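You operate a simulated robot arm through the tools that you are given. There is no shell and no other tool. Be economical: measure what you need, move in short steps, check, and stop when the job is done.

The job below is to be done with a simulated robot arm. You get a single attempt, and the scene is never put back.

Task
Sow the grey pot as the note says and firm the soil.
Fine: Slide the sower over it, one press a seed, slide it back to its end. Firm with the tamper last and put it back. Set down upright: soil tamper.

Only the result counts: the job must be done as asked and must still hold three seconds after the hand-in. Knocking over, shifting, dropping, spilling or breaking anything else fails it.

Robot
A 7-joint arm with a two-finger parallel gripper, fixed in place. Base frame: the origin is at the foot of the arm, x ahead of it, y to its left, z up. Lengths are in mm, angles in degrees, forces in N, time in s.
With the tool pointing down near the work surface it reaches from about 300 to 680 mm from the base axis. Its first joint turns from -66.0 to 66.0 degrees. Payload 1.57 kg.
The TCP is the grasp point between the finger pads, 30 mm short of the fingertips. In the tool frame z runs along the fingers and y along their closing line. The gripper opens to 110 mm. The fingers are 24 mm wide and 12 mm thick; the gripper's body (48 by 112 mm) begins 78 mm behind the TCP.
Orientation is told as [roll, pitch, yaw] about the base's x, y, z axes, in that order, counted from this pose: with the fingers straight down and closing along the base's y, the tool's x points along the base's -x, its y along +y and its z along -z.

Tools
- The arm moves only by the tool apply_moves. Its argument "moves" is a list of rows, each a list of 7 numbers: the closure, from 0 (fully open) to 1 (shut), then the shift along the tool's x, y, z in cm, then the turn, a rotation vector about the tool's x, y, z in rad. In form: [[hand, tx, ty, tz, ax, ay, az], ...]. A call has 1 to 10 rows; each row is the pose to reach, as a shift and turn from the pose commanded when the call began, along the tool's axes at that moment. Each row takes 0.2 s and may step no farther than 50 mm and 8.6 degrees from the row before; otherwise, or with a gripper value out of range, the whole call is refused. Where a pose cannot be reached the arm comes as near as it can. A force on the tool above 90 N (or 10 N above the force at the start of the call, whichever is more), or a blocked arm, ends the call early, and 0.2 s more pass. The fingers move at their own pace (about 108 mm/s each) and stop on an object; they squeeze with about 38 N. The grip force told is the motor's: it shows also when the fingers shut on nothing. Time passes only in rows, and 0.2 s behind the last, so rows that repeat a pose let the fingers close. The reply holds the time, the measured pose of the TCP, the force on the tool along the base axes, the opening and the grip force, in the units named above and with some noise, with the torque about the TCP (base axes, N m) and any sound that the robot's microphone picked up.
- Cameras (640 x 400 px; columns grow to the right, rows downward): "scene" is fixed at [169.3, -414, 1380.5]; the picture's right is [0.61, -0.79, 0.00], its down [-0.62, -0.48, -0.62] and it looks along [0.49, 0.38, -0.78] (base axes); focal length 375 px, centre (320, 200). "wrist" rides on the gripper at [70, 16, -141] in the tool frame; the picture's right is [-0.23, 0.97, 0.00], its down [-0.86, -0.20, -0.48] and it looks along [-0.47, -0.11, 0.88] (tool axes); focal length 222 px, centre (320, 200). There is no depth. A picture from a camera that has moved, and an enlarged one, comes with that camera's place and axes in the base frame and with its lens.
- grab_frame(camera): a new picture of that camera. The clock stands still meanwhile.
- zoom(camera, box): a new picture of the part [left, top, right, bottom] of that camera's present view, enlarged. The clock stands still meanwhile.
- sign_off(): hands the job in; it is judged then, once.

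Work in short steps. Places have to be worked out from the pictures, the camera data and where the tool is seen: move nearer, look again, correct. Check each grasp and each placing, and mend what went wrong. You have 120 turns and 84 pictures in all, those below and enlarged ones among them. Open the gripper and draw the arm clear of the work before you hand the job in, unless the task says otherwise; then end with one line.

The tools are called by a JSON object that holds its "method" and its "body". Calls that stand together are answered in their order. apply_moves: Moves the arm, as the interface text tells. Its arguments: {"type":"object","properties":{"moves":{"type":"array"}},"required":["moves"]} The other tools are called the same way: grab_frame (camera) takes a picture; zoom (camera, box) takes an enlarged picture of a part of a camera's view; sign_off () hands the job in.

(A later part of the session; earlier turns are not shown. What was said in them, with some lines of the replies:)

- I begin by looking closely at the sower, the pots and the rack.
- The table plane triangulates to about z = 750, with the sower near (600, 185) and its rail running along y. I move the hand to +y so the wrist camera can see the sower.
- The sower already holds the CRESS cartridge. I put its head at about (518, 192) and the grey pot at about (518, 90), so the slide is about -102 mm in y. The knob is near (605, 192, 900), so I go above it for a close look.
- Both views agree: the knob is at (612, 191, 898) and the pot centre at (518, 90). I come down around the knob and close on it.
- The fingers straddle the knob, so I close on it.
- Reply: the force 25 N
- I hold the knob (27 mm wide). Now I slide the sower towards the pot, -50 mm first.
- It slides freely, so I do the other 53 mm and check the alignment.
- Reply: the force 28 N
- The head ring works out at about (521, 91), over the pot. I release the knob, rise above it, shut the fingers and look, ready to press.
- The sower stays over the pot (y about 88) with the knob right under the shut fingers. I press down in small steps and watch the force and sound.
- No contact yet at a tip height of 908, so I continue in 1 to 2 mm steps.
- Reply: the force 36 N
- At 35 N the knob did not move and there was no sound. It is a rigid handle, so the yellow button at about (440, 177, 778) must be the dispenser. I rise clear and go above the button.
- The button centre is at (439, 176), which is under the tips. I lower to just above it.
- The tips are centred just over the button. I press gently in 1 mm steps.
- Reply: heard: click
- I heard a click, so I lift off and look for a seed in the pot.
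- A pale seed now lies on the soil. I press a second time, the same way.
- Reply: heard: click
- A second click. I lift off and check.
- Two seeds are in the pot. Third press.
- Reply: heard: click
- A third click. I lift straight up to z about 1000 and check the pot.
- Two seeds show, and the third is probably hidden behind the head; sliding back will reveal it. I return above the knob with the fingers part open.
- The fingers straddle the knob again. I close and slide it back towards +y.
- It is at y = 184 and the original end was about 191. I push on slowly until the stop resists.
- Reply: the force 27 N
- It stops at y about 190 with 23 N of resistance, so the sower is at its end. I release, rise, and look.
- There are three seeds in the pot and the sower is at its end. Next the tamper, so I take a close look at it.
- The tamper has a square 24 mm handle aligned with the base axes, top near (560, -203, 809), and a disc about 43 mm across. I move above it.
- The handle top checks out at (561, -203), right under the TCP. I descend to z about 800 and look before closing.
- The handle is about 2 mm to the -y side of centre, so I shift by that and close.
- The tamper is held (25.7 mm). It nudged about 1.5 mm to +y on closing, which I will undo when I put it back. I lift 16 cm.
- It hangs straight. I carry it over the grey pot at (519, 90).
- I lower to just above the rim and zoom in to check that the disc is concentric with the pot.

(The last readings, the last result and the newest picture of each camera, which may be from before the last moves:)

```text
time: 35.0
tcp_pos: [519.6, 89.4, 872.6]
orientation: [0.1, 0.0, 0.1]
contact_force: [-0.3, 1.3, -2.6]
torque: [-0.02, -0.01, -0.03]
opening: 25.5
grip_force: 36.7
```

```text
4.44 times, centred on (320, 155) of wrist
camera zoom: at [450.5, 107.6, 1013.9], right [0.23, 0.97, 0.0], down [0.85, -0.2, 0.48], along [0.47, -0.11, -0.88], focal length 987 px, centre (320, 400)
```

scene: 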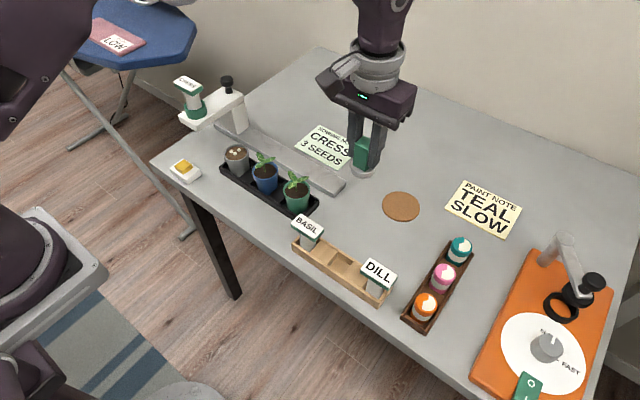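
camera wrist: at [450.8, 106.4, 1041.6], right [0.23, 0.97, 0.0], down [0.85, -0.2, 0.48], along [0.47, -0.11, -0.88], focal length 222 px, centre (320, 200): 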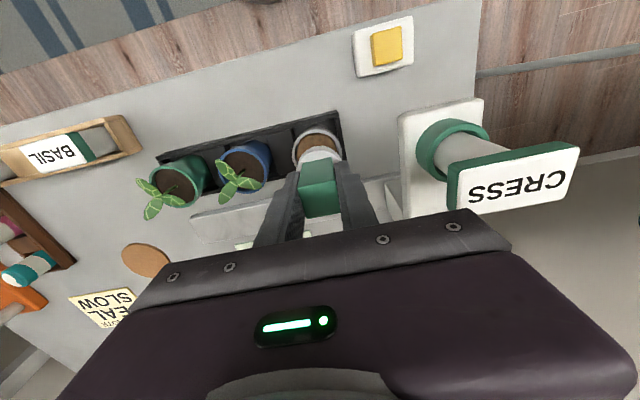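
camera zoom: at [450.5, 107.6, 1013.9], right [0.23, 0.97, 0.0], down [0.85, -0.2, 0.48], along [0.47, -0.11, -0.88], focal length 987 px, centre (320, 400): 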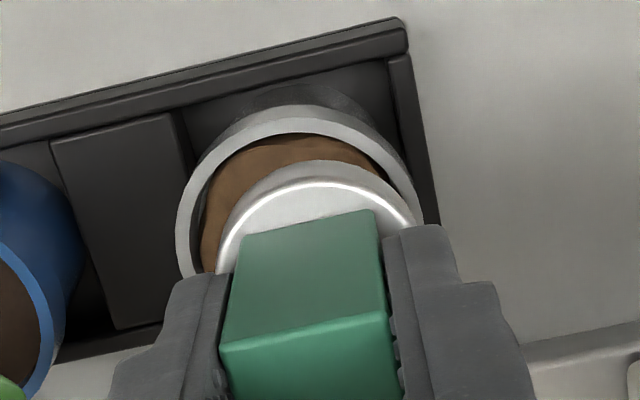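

The clearance is only about 2 mm each way, so I zoom in more to measure the offset between disc and pot.

{"method": "zoom", "body": {"camera": "wrist", "box": [285, 122, 349, 162]}}

{"method": "zoom", "body": {"camera": "scene", "box": [228, 138, 264, 168]}}

```text
10.00 times, centred on (317, 142) of wrist
camera zoom: at [450.5, 107.6, 1013.9], right [0.23, 0.97, 0.0], down [0.85, -0.2, 0.48], along [0.47, -0.11, -0.88], focal length 2221 px, centre (350, 780)
```

zoom: 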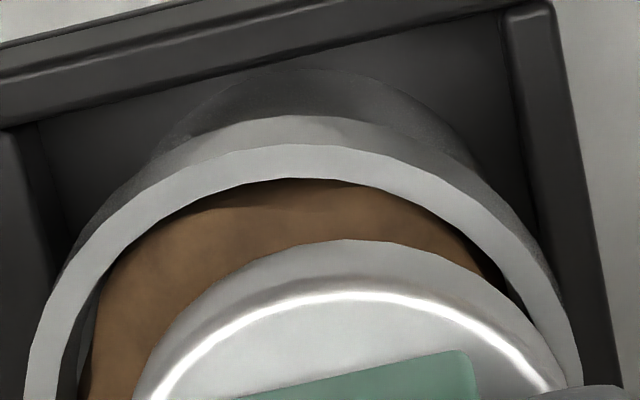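

```text
13.33 times, centred on (246, 153) of scene
camera zoom: at [169.3, -414.0, 1380.5], right [0.61, -0.79, 0.0], down [-0.62, -0.48, -0.62], along [0.49, 0.38, -0.78], focal length 4999 px, centre (1307, 827)
```

zoom: 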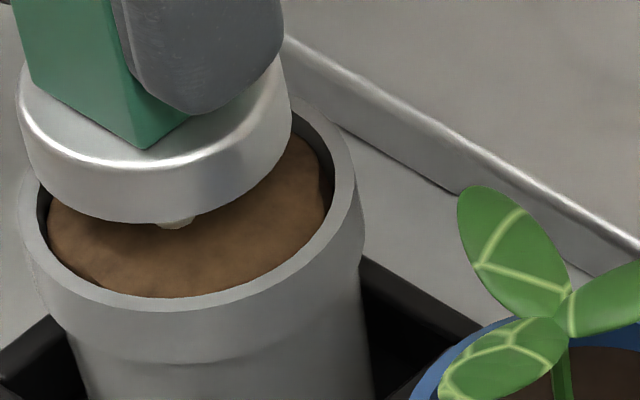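

The wrist view puts the disc about 4.6 mm too far to +y and about 1.3 mm to +x of the pot centre. I correct that and look again.

{"method": "apply_moves", "body": {"moves": [[1, 0.13, -0.46, 0, 0, 0, 0], [1, 0.13, -0.46, 0.5, 0, 0, 0], [1, 0.13, -0.46, 0.5, 0, 0, 0]]}}

{"method": "zoom", "body": {"camera": "wrist", "box": [285, 122, 349, 162]}}

{"method": "zoom", "body": {"camera": "scene", "box": [228, 138, 264, 168]}}

```text
time: 35.8
tcp_pos: [518.9, 85.4, 867.7]
orientation: [0.0, 0.0, 0.0]
contact_force: [0.1, -0.3, -1.4]
torque: [0.04, 0.03, 0.04]
opening: 25.7
grip_force: 37.2
```

```text
10.00 times, centred on (317, 142) of wrist
camera zoom: at [449.8, 103.3, 1008.7], right [0.23, 0.97, 0.0], down [0.86, -0.2, 0.48], along [0.47, -0.11, -0.88], focal length 2221 px, centre (350, 780)
```

zoom: 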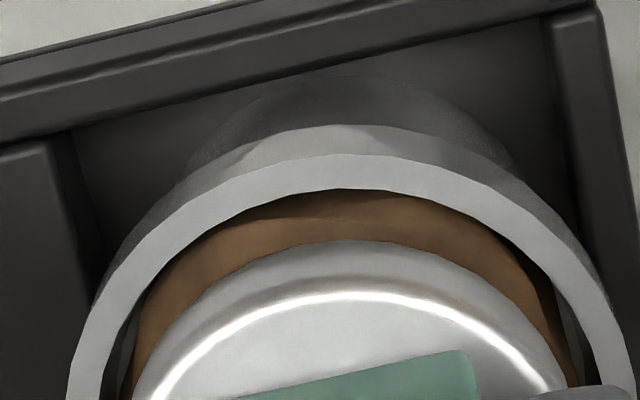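

```text
13.33 times, centred on (246, 153) of scene
camera zoom: at [169.3, -414.0, 1380.5], right [0.61, -0.79, 0.0], down [-0.62, -0.48, -0.62], along [0.49, 0.38, -0.78], focal length 4999 px, centre (1307, 827)
```

zoom: 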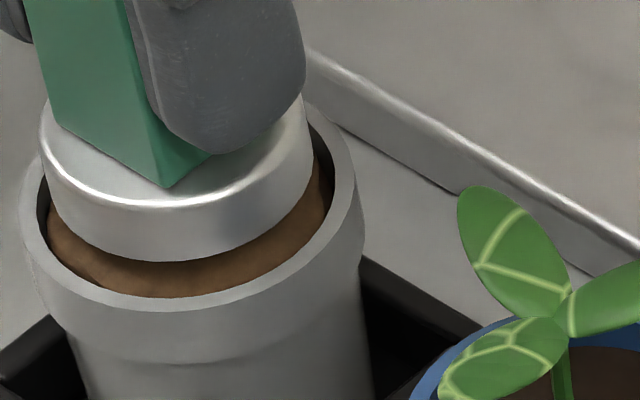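

Now it's concentric to within about 1 mm. I lower another 6 mm to just about rim level and recheck.

{"method": "apply_moves", "body": {"moves": [[1, 0, 0, 0.3, 0, 0, 0], [1, 0, 0, 0.6, 0, 0, 0], [1, 0, 0, 0.6, 0, 0, 0]]}}

{"method": "zoom", "body": {"camera": "wrist", "box": [285, 122, 349, 162]}}

{"method": "zoom", "body": {"camera": "scene", "box": [228, 138, 264, 168]}}

```text
time: 36.6
tcp_pos: [518.9, 85.1, 862.7]
orientation: [0.0, -0.1, 0.0]
contact_force: [-0.1, -0.3, -1.3]
torque: [0.0, 0.02, 0.03]
opening: 25.7
grip_force: 37.2
```

```text
10.00 times, centred on (317, 142) of wrist
camera zoom: at [449.4, 103.3, 1002.9], right [0.23, 0.97, 0.0], down [0.86, -0.2, 0.48], along [0.47, -0.11, -0.88], focal length 2221 px, centre (350, 780)
```

zoom: 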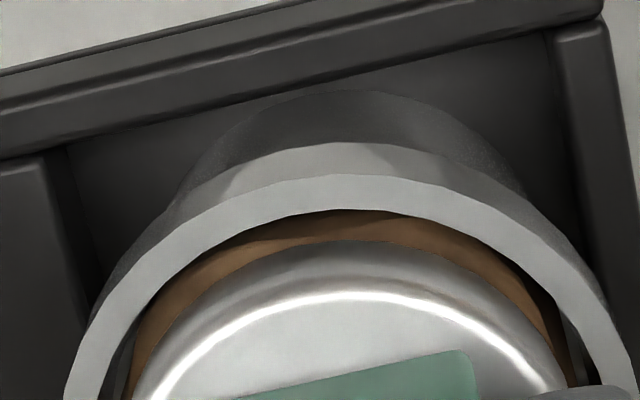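

```text
13.33 times, centred on (246, 153) of scene
camera zoom: at [169.3, -414.0, 1380.5], right [0.61, -0.79, 0.0], down [-0.62, -0.48, -0.62], along [0.49, 0.38, -0.78], focal length 4999 px, centre (1307, 827)
```

zoom: 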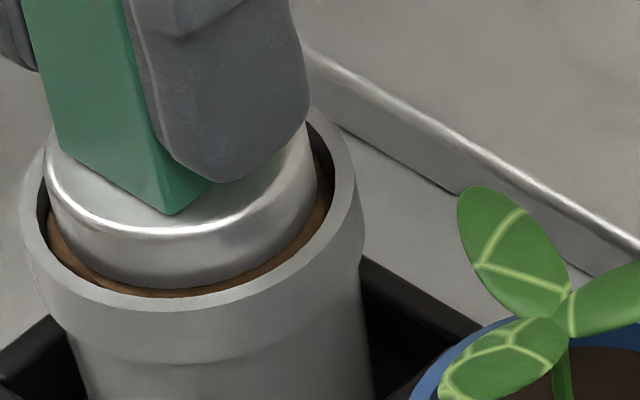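

The disc sits inside the inner rim outline in both views. I nudge 0.5 mm to +y and go on down in small steps, watching the force.

{"method": "apply_moves", "body": {"moves": [[1, 0, 0.05, 0.1, 0, 0, 0], [1, 0, 0.05, 0.25, 0, 0, 0], [1, 0, 0.05, 0.4, 0, 0, 0]]}}

{"method": "zoom", "body": {"camera": "scene", "box": [228, 138, 264, 168]}}

```text
time: 37.4
tcp_pos: [518.7, 85.0, 856.9]
orientation: [-0.1, 0.0, 0.0]
contact_force: [-0.2, 0.4, -1.8]
torque: [0.04, 0.01, 0.01]
opening: 25.9
grip_force: 36.9
```

```text
13.33 times, centred on (246, 153) of scene
camera zoom: at [169.3, -414.0, 1380.5], right [0.61, -0.79, 0.0], down [-0.62, -0.48, -0.62], along [0.49, 0.38, -0.78], focal length 4999 px, centre (1307, 827)
```

zoom: 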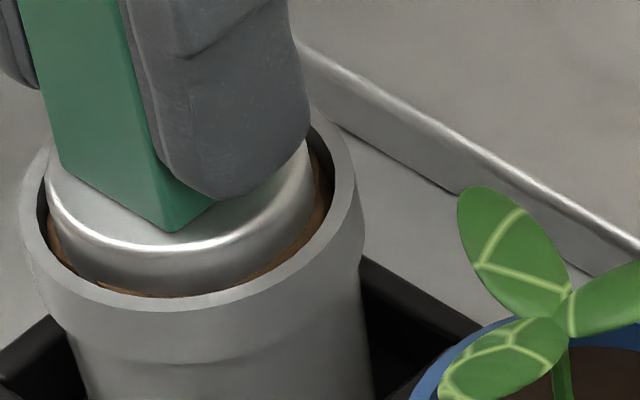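

The front gap is about 0.6 mm. I shift 0.7 mm to +x and continue down.

{"method": "apply_moves", "body": {"moves": [[1, -0.07, 0, 0, 0, 0, 0], [1, -0.07, 0, 0.15, 0, 0, 0], [1, -0.07, 0, 0.3, 0, 0, 0]]}}

{"method": "zoom", "body": {"camera": "scene", "box": [228, 138, 264, 168]}}

{"method": "zoom", "body": {"camera": "wrist", "box": [285, 122, 349, 162]}}

```text
time: 38.2
tcp_pos: [519.6, 84.8, 855.8]
orientation: [0.0, -0.1, 0.1]
contact_force: [-4.3, 1.9, 26.2]
torque: [0.06, 0.28, 0.03]
opening: 26.0
grip_force: 37.3
```

```text
13.33 times, centred on (246, 153) of scene
camera zoom: at [168.7, -414.0, 1380.6], right [0.61, -0.79, 0.0], down [-0.62, -0.48, -0.62], along [0.49, 0.38, -0.78], focal length 4999 px, centre (1307, 827)
```

zoom: 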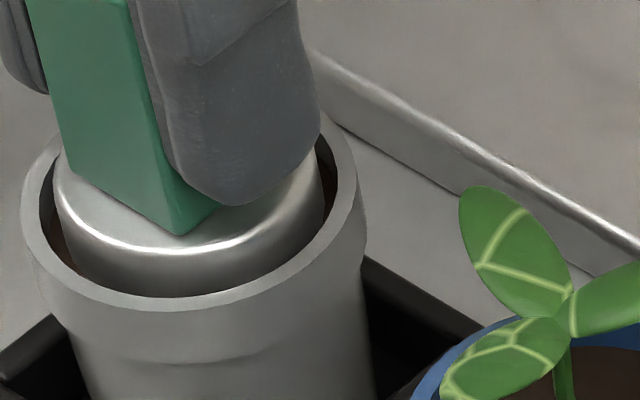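

```text
10.00 times, centred on (317, 142) of wrist
camera zoom: at [450.0, 103.6, 996.8], right [0.23, 0.97, 0.0], down [0.85, -0.2, 0.48], along [0.47, -0.11, -0.88], focal length 2221 px, centre (350, 780)
```

zoom: 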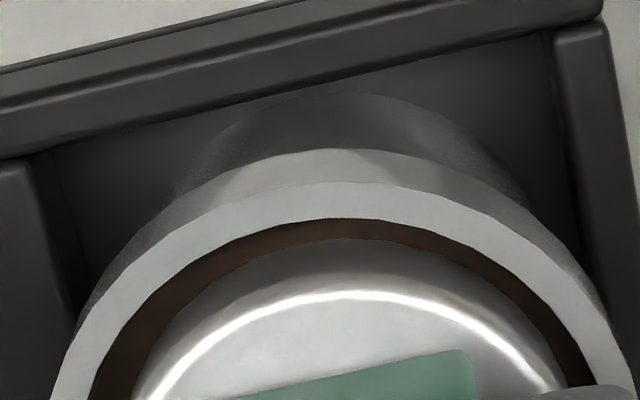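

Contact at 26 N, and the soil around the disc has turned dark like the other pots, so it looks firmed. I lift straight up and check.

{"method": "apply_moves", "body": {"moves": [[1, -0.07, 0, -0.5, 0, 0, 0], [1, 0, 0, -2, 0, 0, 0], [1, 0, 0, -5, 0, 0, 0], [1, 0, 0, -9, 0, 0, 0], [1, 0, 0, -10.5, 0, 0, 0]]}}

{"method": "zoom", "body": {"camera": "scene", "box": [210, 80, 290, 180]}}

```text
time: 39.4
tcp_pos: [520.8, 86.3, 960.1]
orientation: [0.0, 0.2, 0.0]
contact_force: [-0.3, 0.0, -1.5]
torque: [0.0, 0.01, 0.0]
opening: 25.9
grip_force: 36.9
```

```text
4.00 times, centred on (250, 130) of scene
camera zoom: at [169.3, -414.0, 1380.5], right [0.61, -0.79, 0.0], down [-0.62, -0.48, -0.62], along [0.49, 0.38, -0.78], focal length 1500 px, centre (600, 480)
```

zoom: 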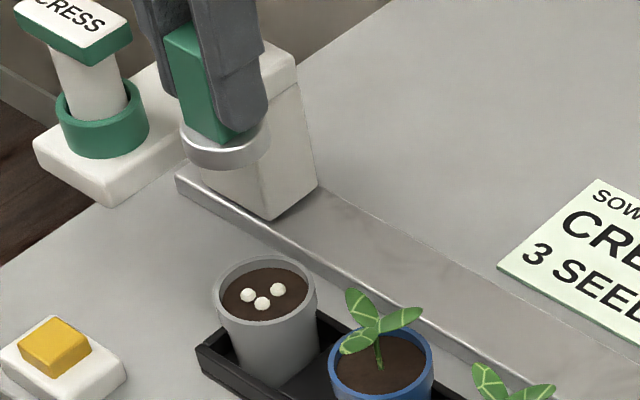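

The soil is flat and dark with three seeds. I carry the tamper back above its old place, reversing the travel I summed.

{"method": "apply_moves", "body": {"moves": [[1, -0.6, -4.2, 0, 0, 0, 0], [1, -1.2, -8.4, 0, 0, 0, 0], [1, -1.8, -12.6, 0, 0, 0, 0], [1, -2.4, -16.8, 0, 0, 0, 0], [1, -3.0, -21, 0, 0, 0, 0], [1, -3.6, -25.2, 0, 0, 0, 0], [1, -4.16, -29.1, -0.1, 0, 0, 0], [1, -4.16, -29.1, 4, 0, 0, 0], [1, -4.16, -29.1, 8, 0, 0, 0], [1, -4.16, -29.1, 12, 0, 0, 0]]}}

{"method": "zoom", "body": {"camera": "scene", "box": [310, 165, 410, 245]}}

```text
time: 41.6
tcp_pos: [561.2, -204.2, 842.6]
orientation: [-0.1, 0.0, 0.0]
contact_force: [-0.6, 0.2, -1.9]
torque: [0.03, -0.02, 0.02]
opening: 25.8
grip_force: 37.2
```

```text
5.00 times, centred on (360, 205) of scene
camera zoom: at [169.3, -414.0, 1380.5], right [0.61, -0.79, 0.0], down [-0.62, -0.48, -0.62], along [0.49, 0.38, -0.78], focal length 1875 px, centre (120, 175)
```

zoom: 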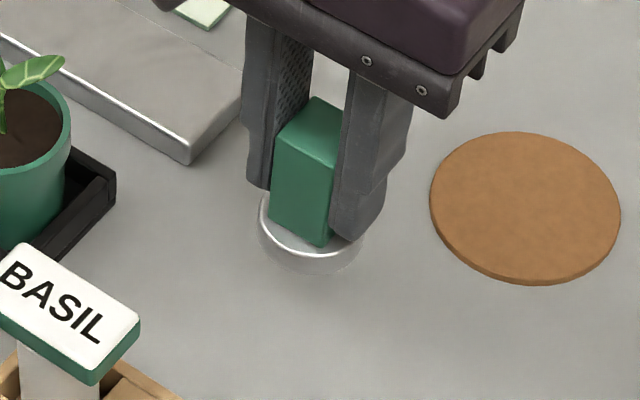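

It hangs straight, with 39 mm left to go. I lower with the last millimetres slow.

{"method": "apply_moves", "body": {"moves": [[1, 0, 0, 2, 0, 0, 0], [1, 0, 0, 3.3, 0, 0, 0], [1, 0, 0, 3.6, 0, 0, 0], [1, 0, 0, 3.75, 0, 0, 0], [1, 0, 0, 3.85, 0, 0, 0]]}}

```text
time: 42.8
tcp_pos: [561.8, -205.4, 801.5]
orientation: [0.1, 0.0, 0.0]
contact_force: [0.5, -0.1, -1.9]
torque: [-0.01, -0.01, -0.01]
opening: 25.5
grip_force: 36.7
```

{"method": "apply_moves", "body": {"moves": [[1, 0, 0, 0.05, 0, 0, 0], [1, 0, 0, 0.1, 0, 0, 0], [1, 0, 0, 0.15, 0, 0, 0]]}}

{"method": "zoom", "body": {"camera": "scene", "box": [310, 165, 410, 245]}}

```text
time: 43.6
tcp_pos: [560.8, -205.9, 801.0]
orientation: [0.0, -0.2, 0.0]
contact_force: [-4.3, 1.9, 14.8]
torque: [0.18, -0.11, 0.01]
opening: 25.5
grip_force: 37.4
```

```text
5.00 times, centred on (360, 205) of scene
camera zoom: at [168.9, -413.8, 1380.6], right [0.61, -0.79, 0.0], down [-0.62, -0.48, -0.62], along [0.49, 0.38, -0.78], focal length 1875 px, centre (120, 175)
```

zoom: 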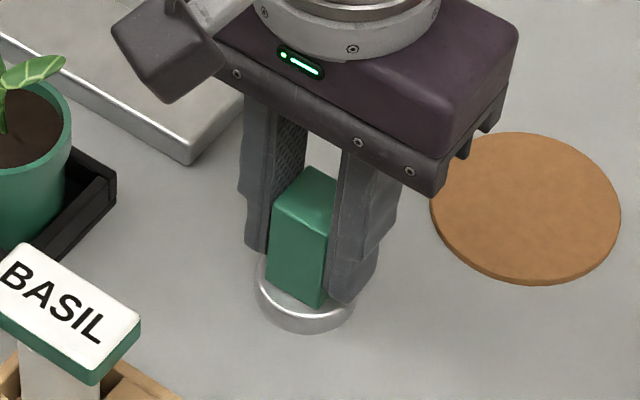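

It's on the table (15 N) within about a millimetre or two of its original place. I ease off the push, open, and rise.

{"method": "apply_moves", "body": {"moves": [[1, 0, 0, -0.1, 0, 0, 0], [0.7, 0, 0, -0.1, 0, 0, 0], [0.4, 0, 0, -0.1, 0, 0, 0], [0.4, 0, 0, -2, 0, 0, 0], [0.4, 0, 0, -6, 0, 0, 0], [0.4, 0, 0, -10, 0, 0, 0], [0.4, 0, 0, -14, 0, 0, 0], [0.4, 2, 0, -18, 0, 0, 0], [0.4, 5, 0, -22, 0, 0, 0]]}}

{"method": "grab_frame", "body": {"camera": "scene"}}

{"method": "zoom", "body": {"camera": "scene", "box": [320, 185, 400, 245]}}

{"method": "zoom", "body": {"camera": "scene", "box": [160, 60, 300, 210]}}

```text
time: 45.6
tcp_pos: [512.3, -203.7, 1021.9]
orientation: [0.0, 0.1, 0.0]
contact_force: [-0.8, 0.3, 1.1]
torque: [0.0, -0.01, 0.01]
opening: 66.0
grip_force: 0.1
```

```text
30 pictures are left
```

scene: 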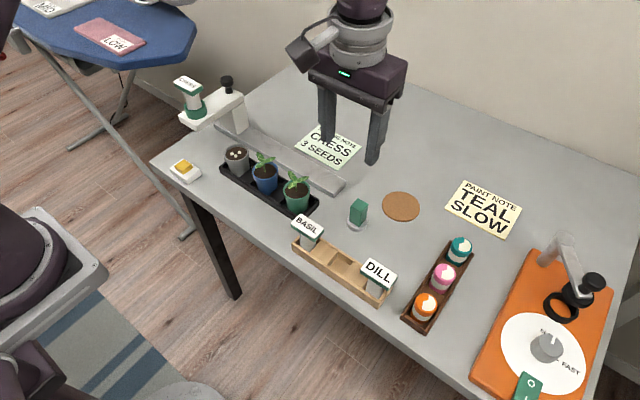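

```text
6.67 times, centred on (360, 215) of scene
camera zoom: at [169.3, -414.0, 1380.5], right [0.61, -0.79, 0.0], down [-0.62, -0.48, -0.62], along [0.49, 0.38, -0.78], focal length 2500 px, centre (53, 100)
```

zoom: 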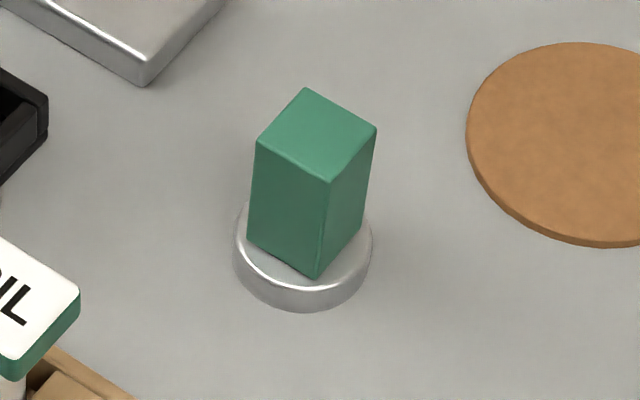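

```text
2.67 times, centred on (230, 135) of scene
camera zoom: at [169.3, -414.0, 1380.5], right [0.61, -0.79, 0.0], down [-0.62, -0.48, -0.62], along [0.49, 0.38, -0.78], focal length 1000 px, centre (560, 373)
```

zoom: 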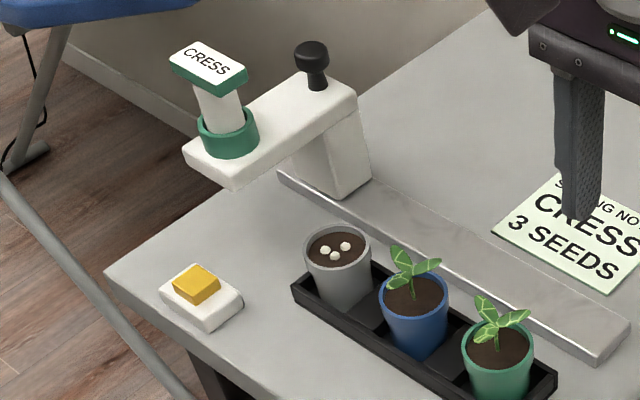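

Everything stands as it should: the sower is at its end, three seeds lie in firmed soil, and the tamper is upright about 3 mm from its original spot. I open the gripper fully and draw clear.

{"method": "apply_moves", "body": {"moves": [[0, 3, 0, -2, 0, 0, 0], [0, 6, 2, -2, 0, 0, 0], [0, 9, 4, -2, 0, 0, 0]]}}

{"method": "sign_off", "body": {}}

```text
time: 46.4
tcp_pos: [424.3, -164.4, 1039.8]
orientation: [0.1, 0.0, 0.0]
contact_force: [0.8, -0.5, 0.7]
torque: [-0.01, 0.03, 0.0]
opening: 110.1
grip_force: 0.1
```

```text
The job is handed in.
```

I sowed the grey pot with three cress seeds, slid the sower back to its end stop, firmed the soil, and set the tamper down upright about 3 mm from where it started.
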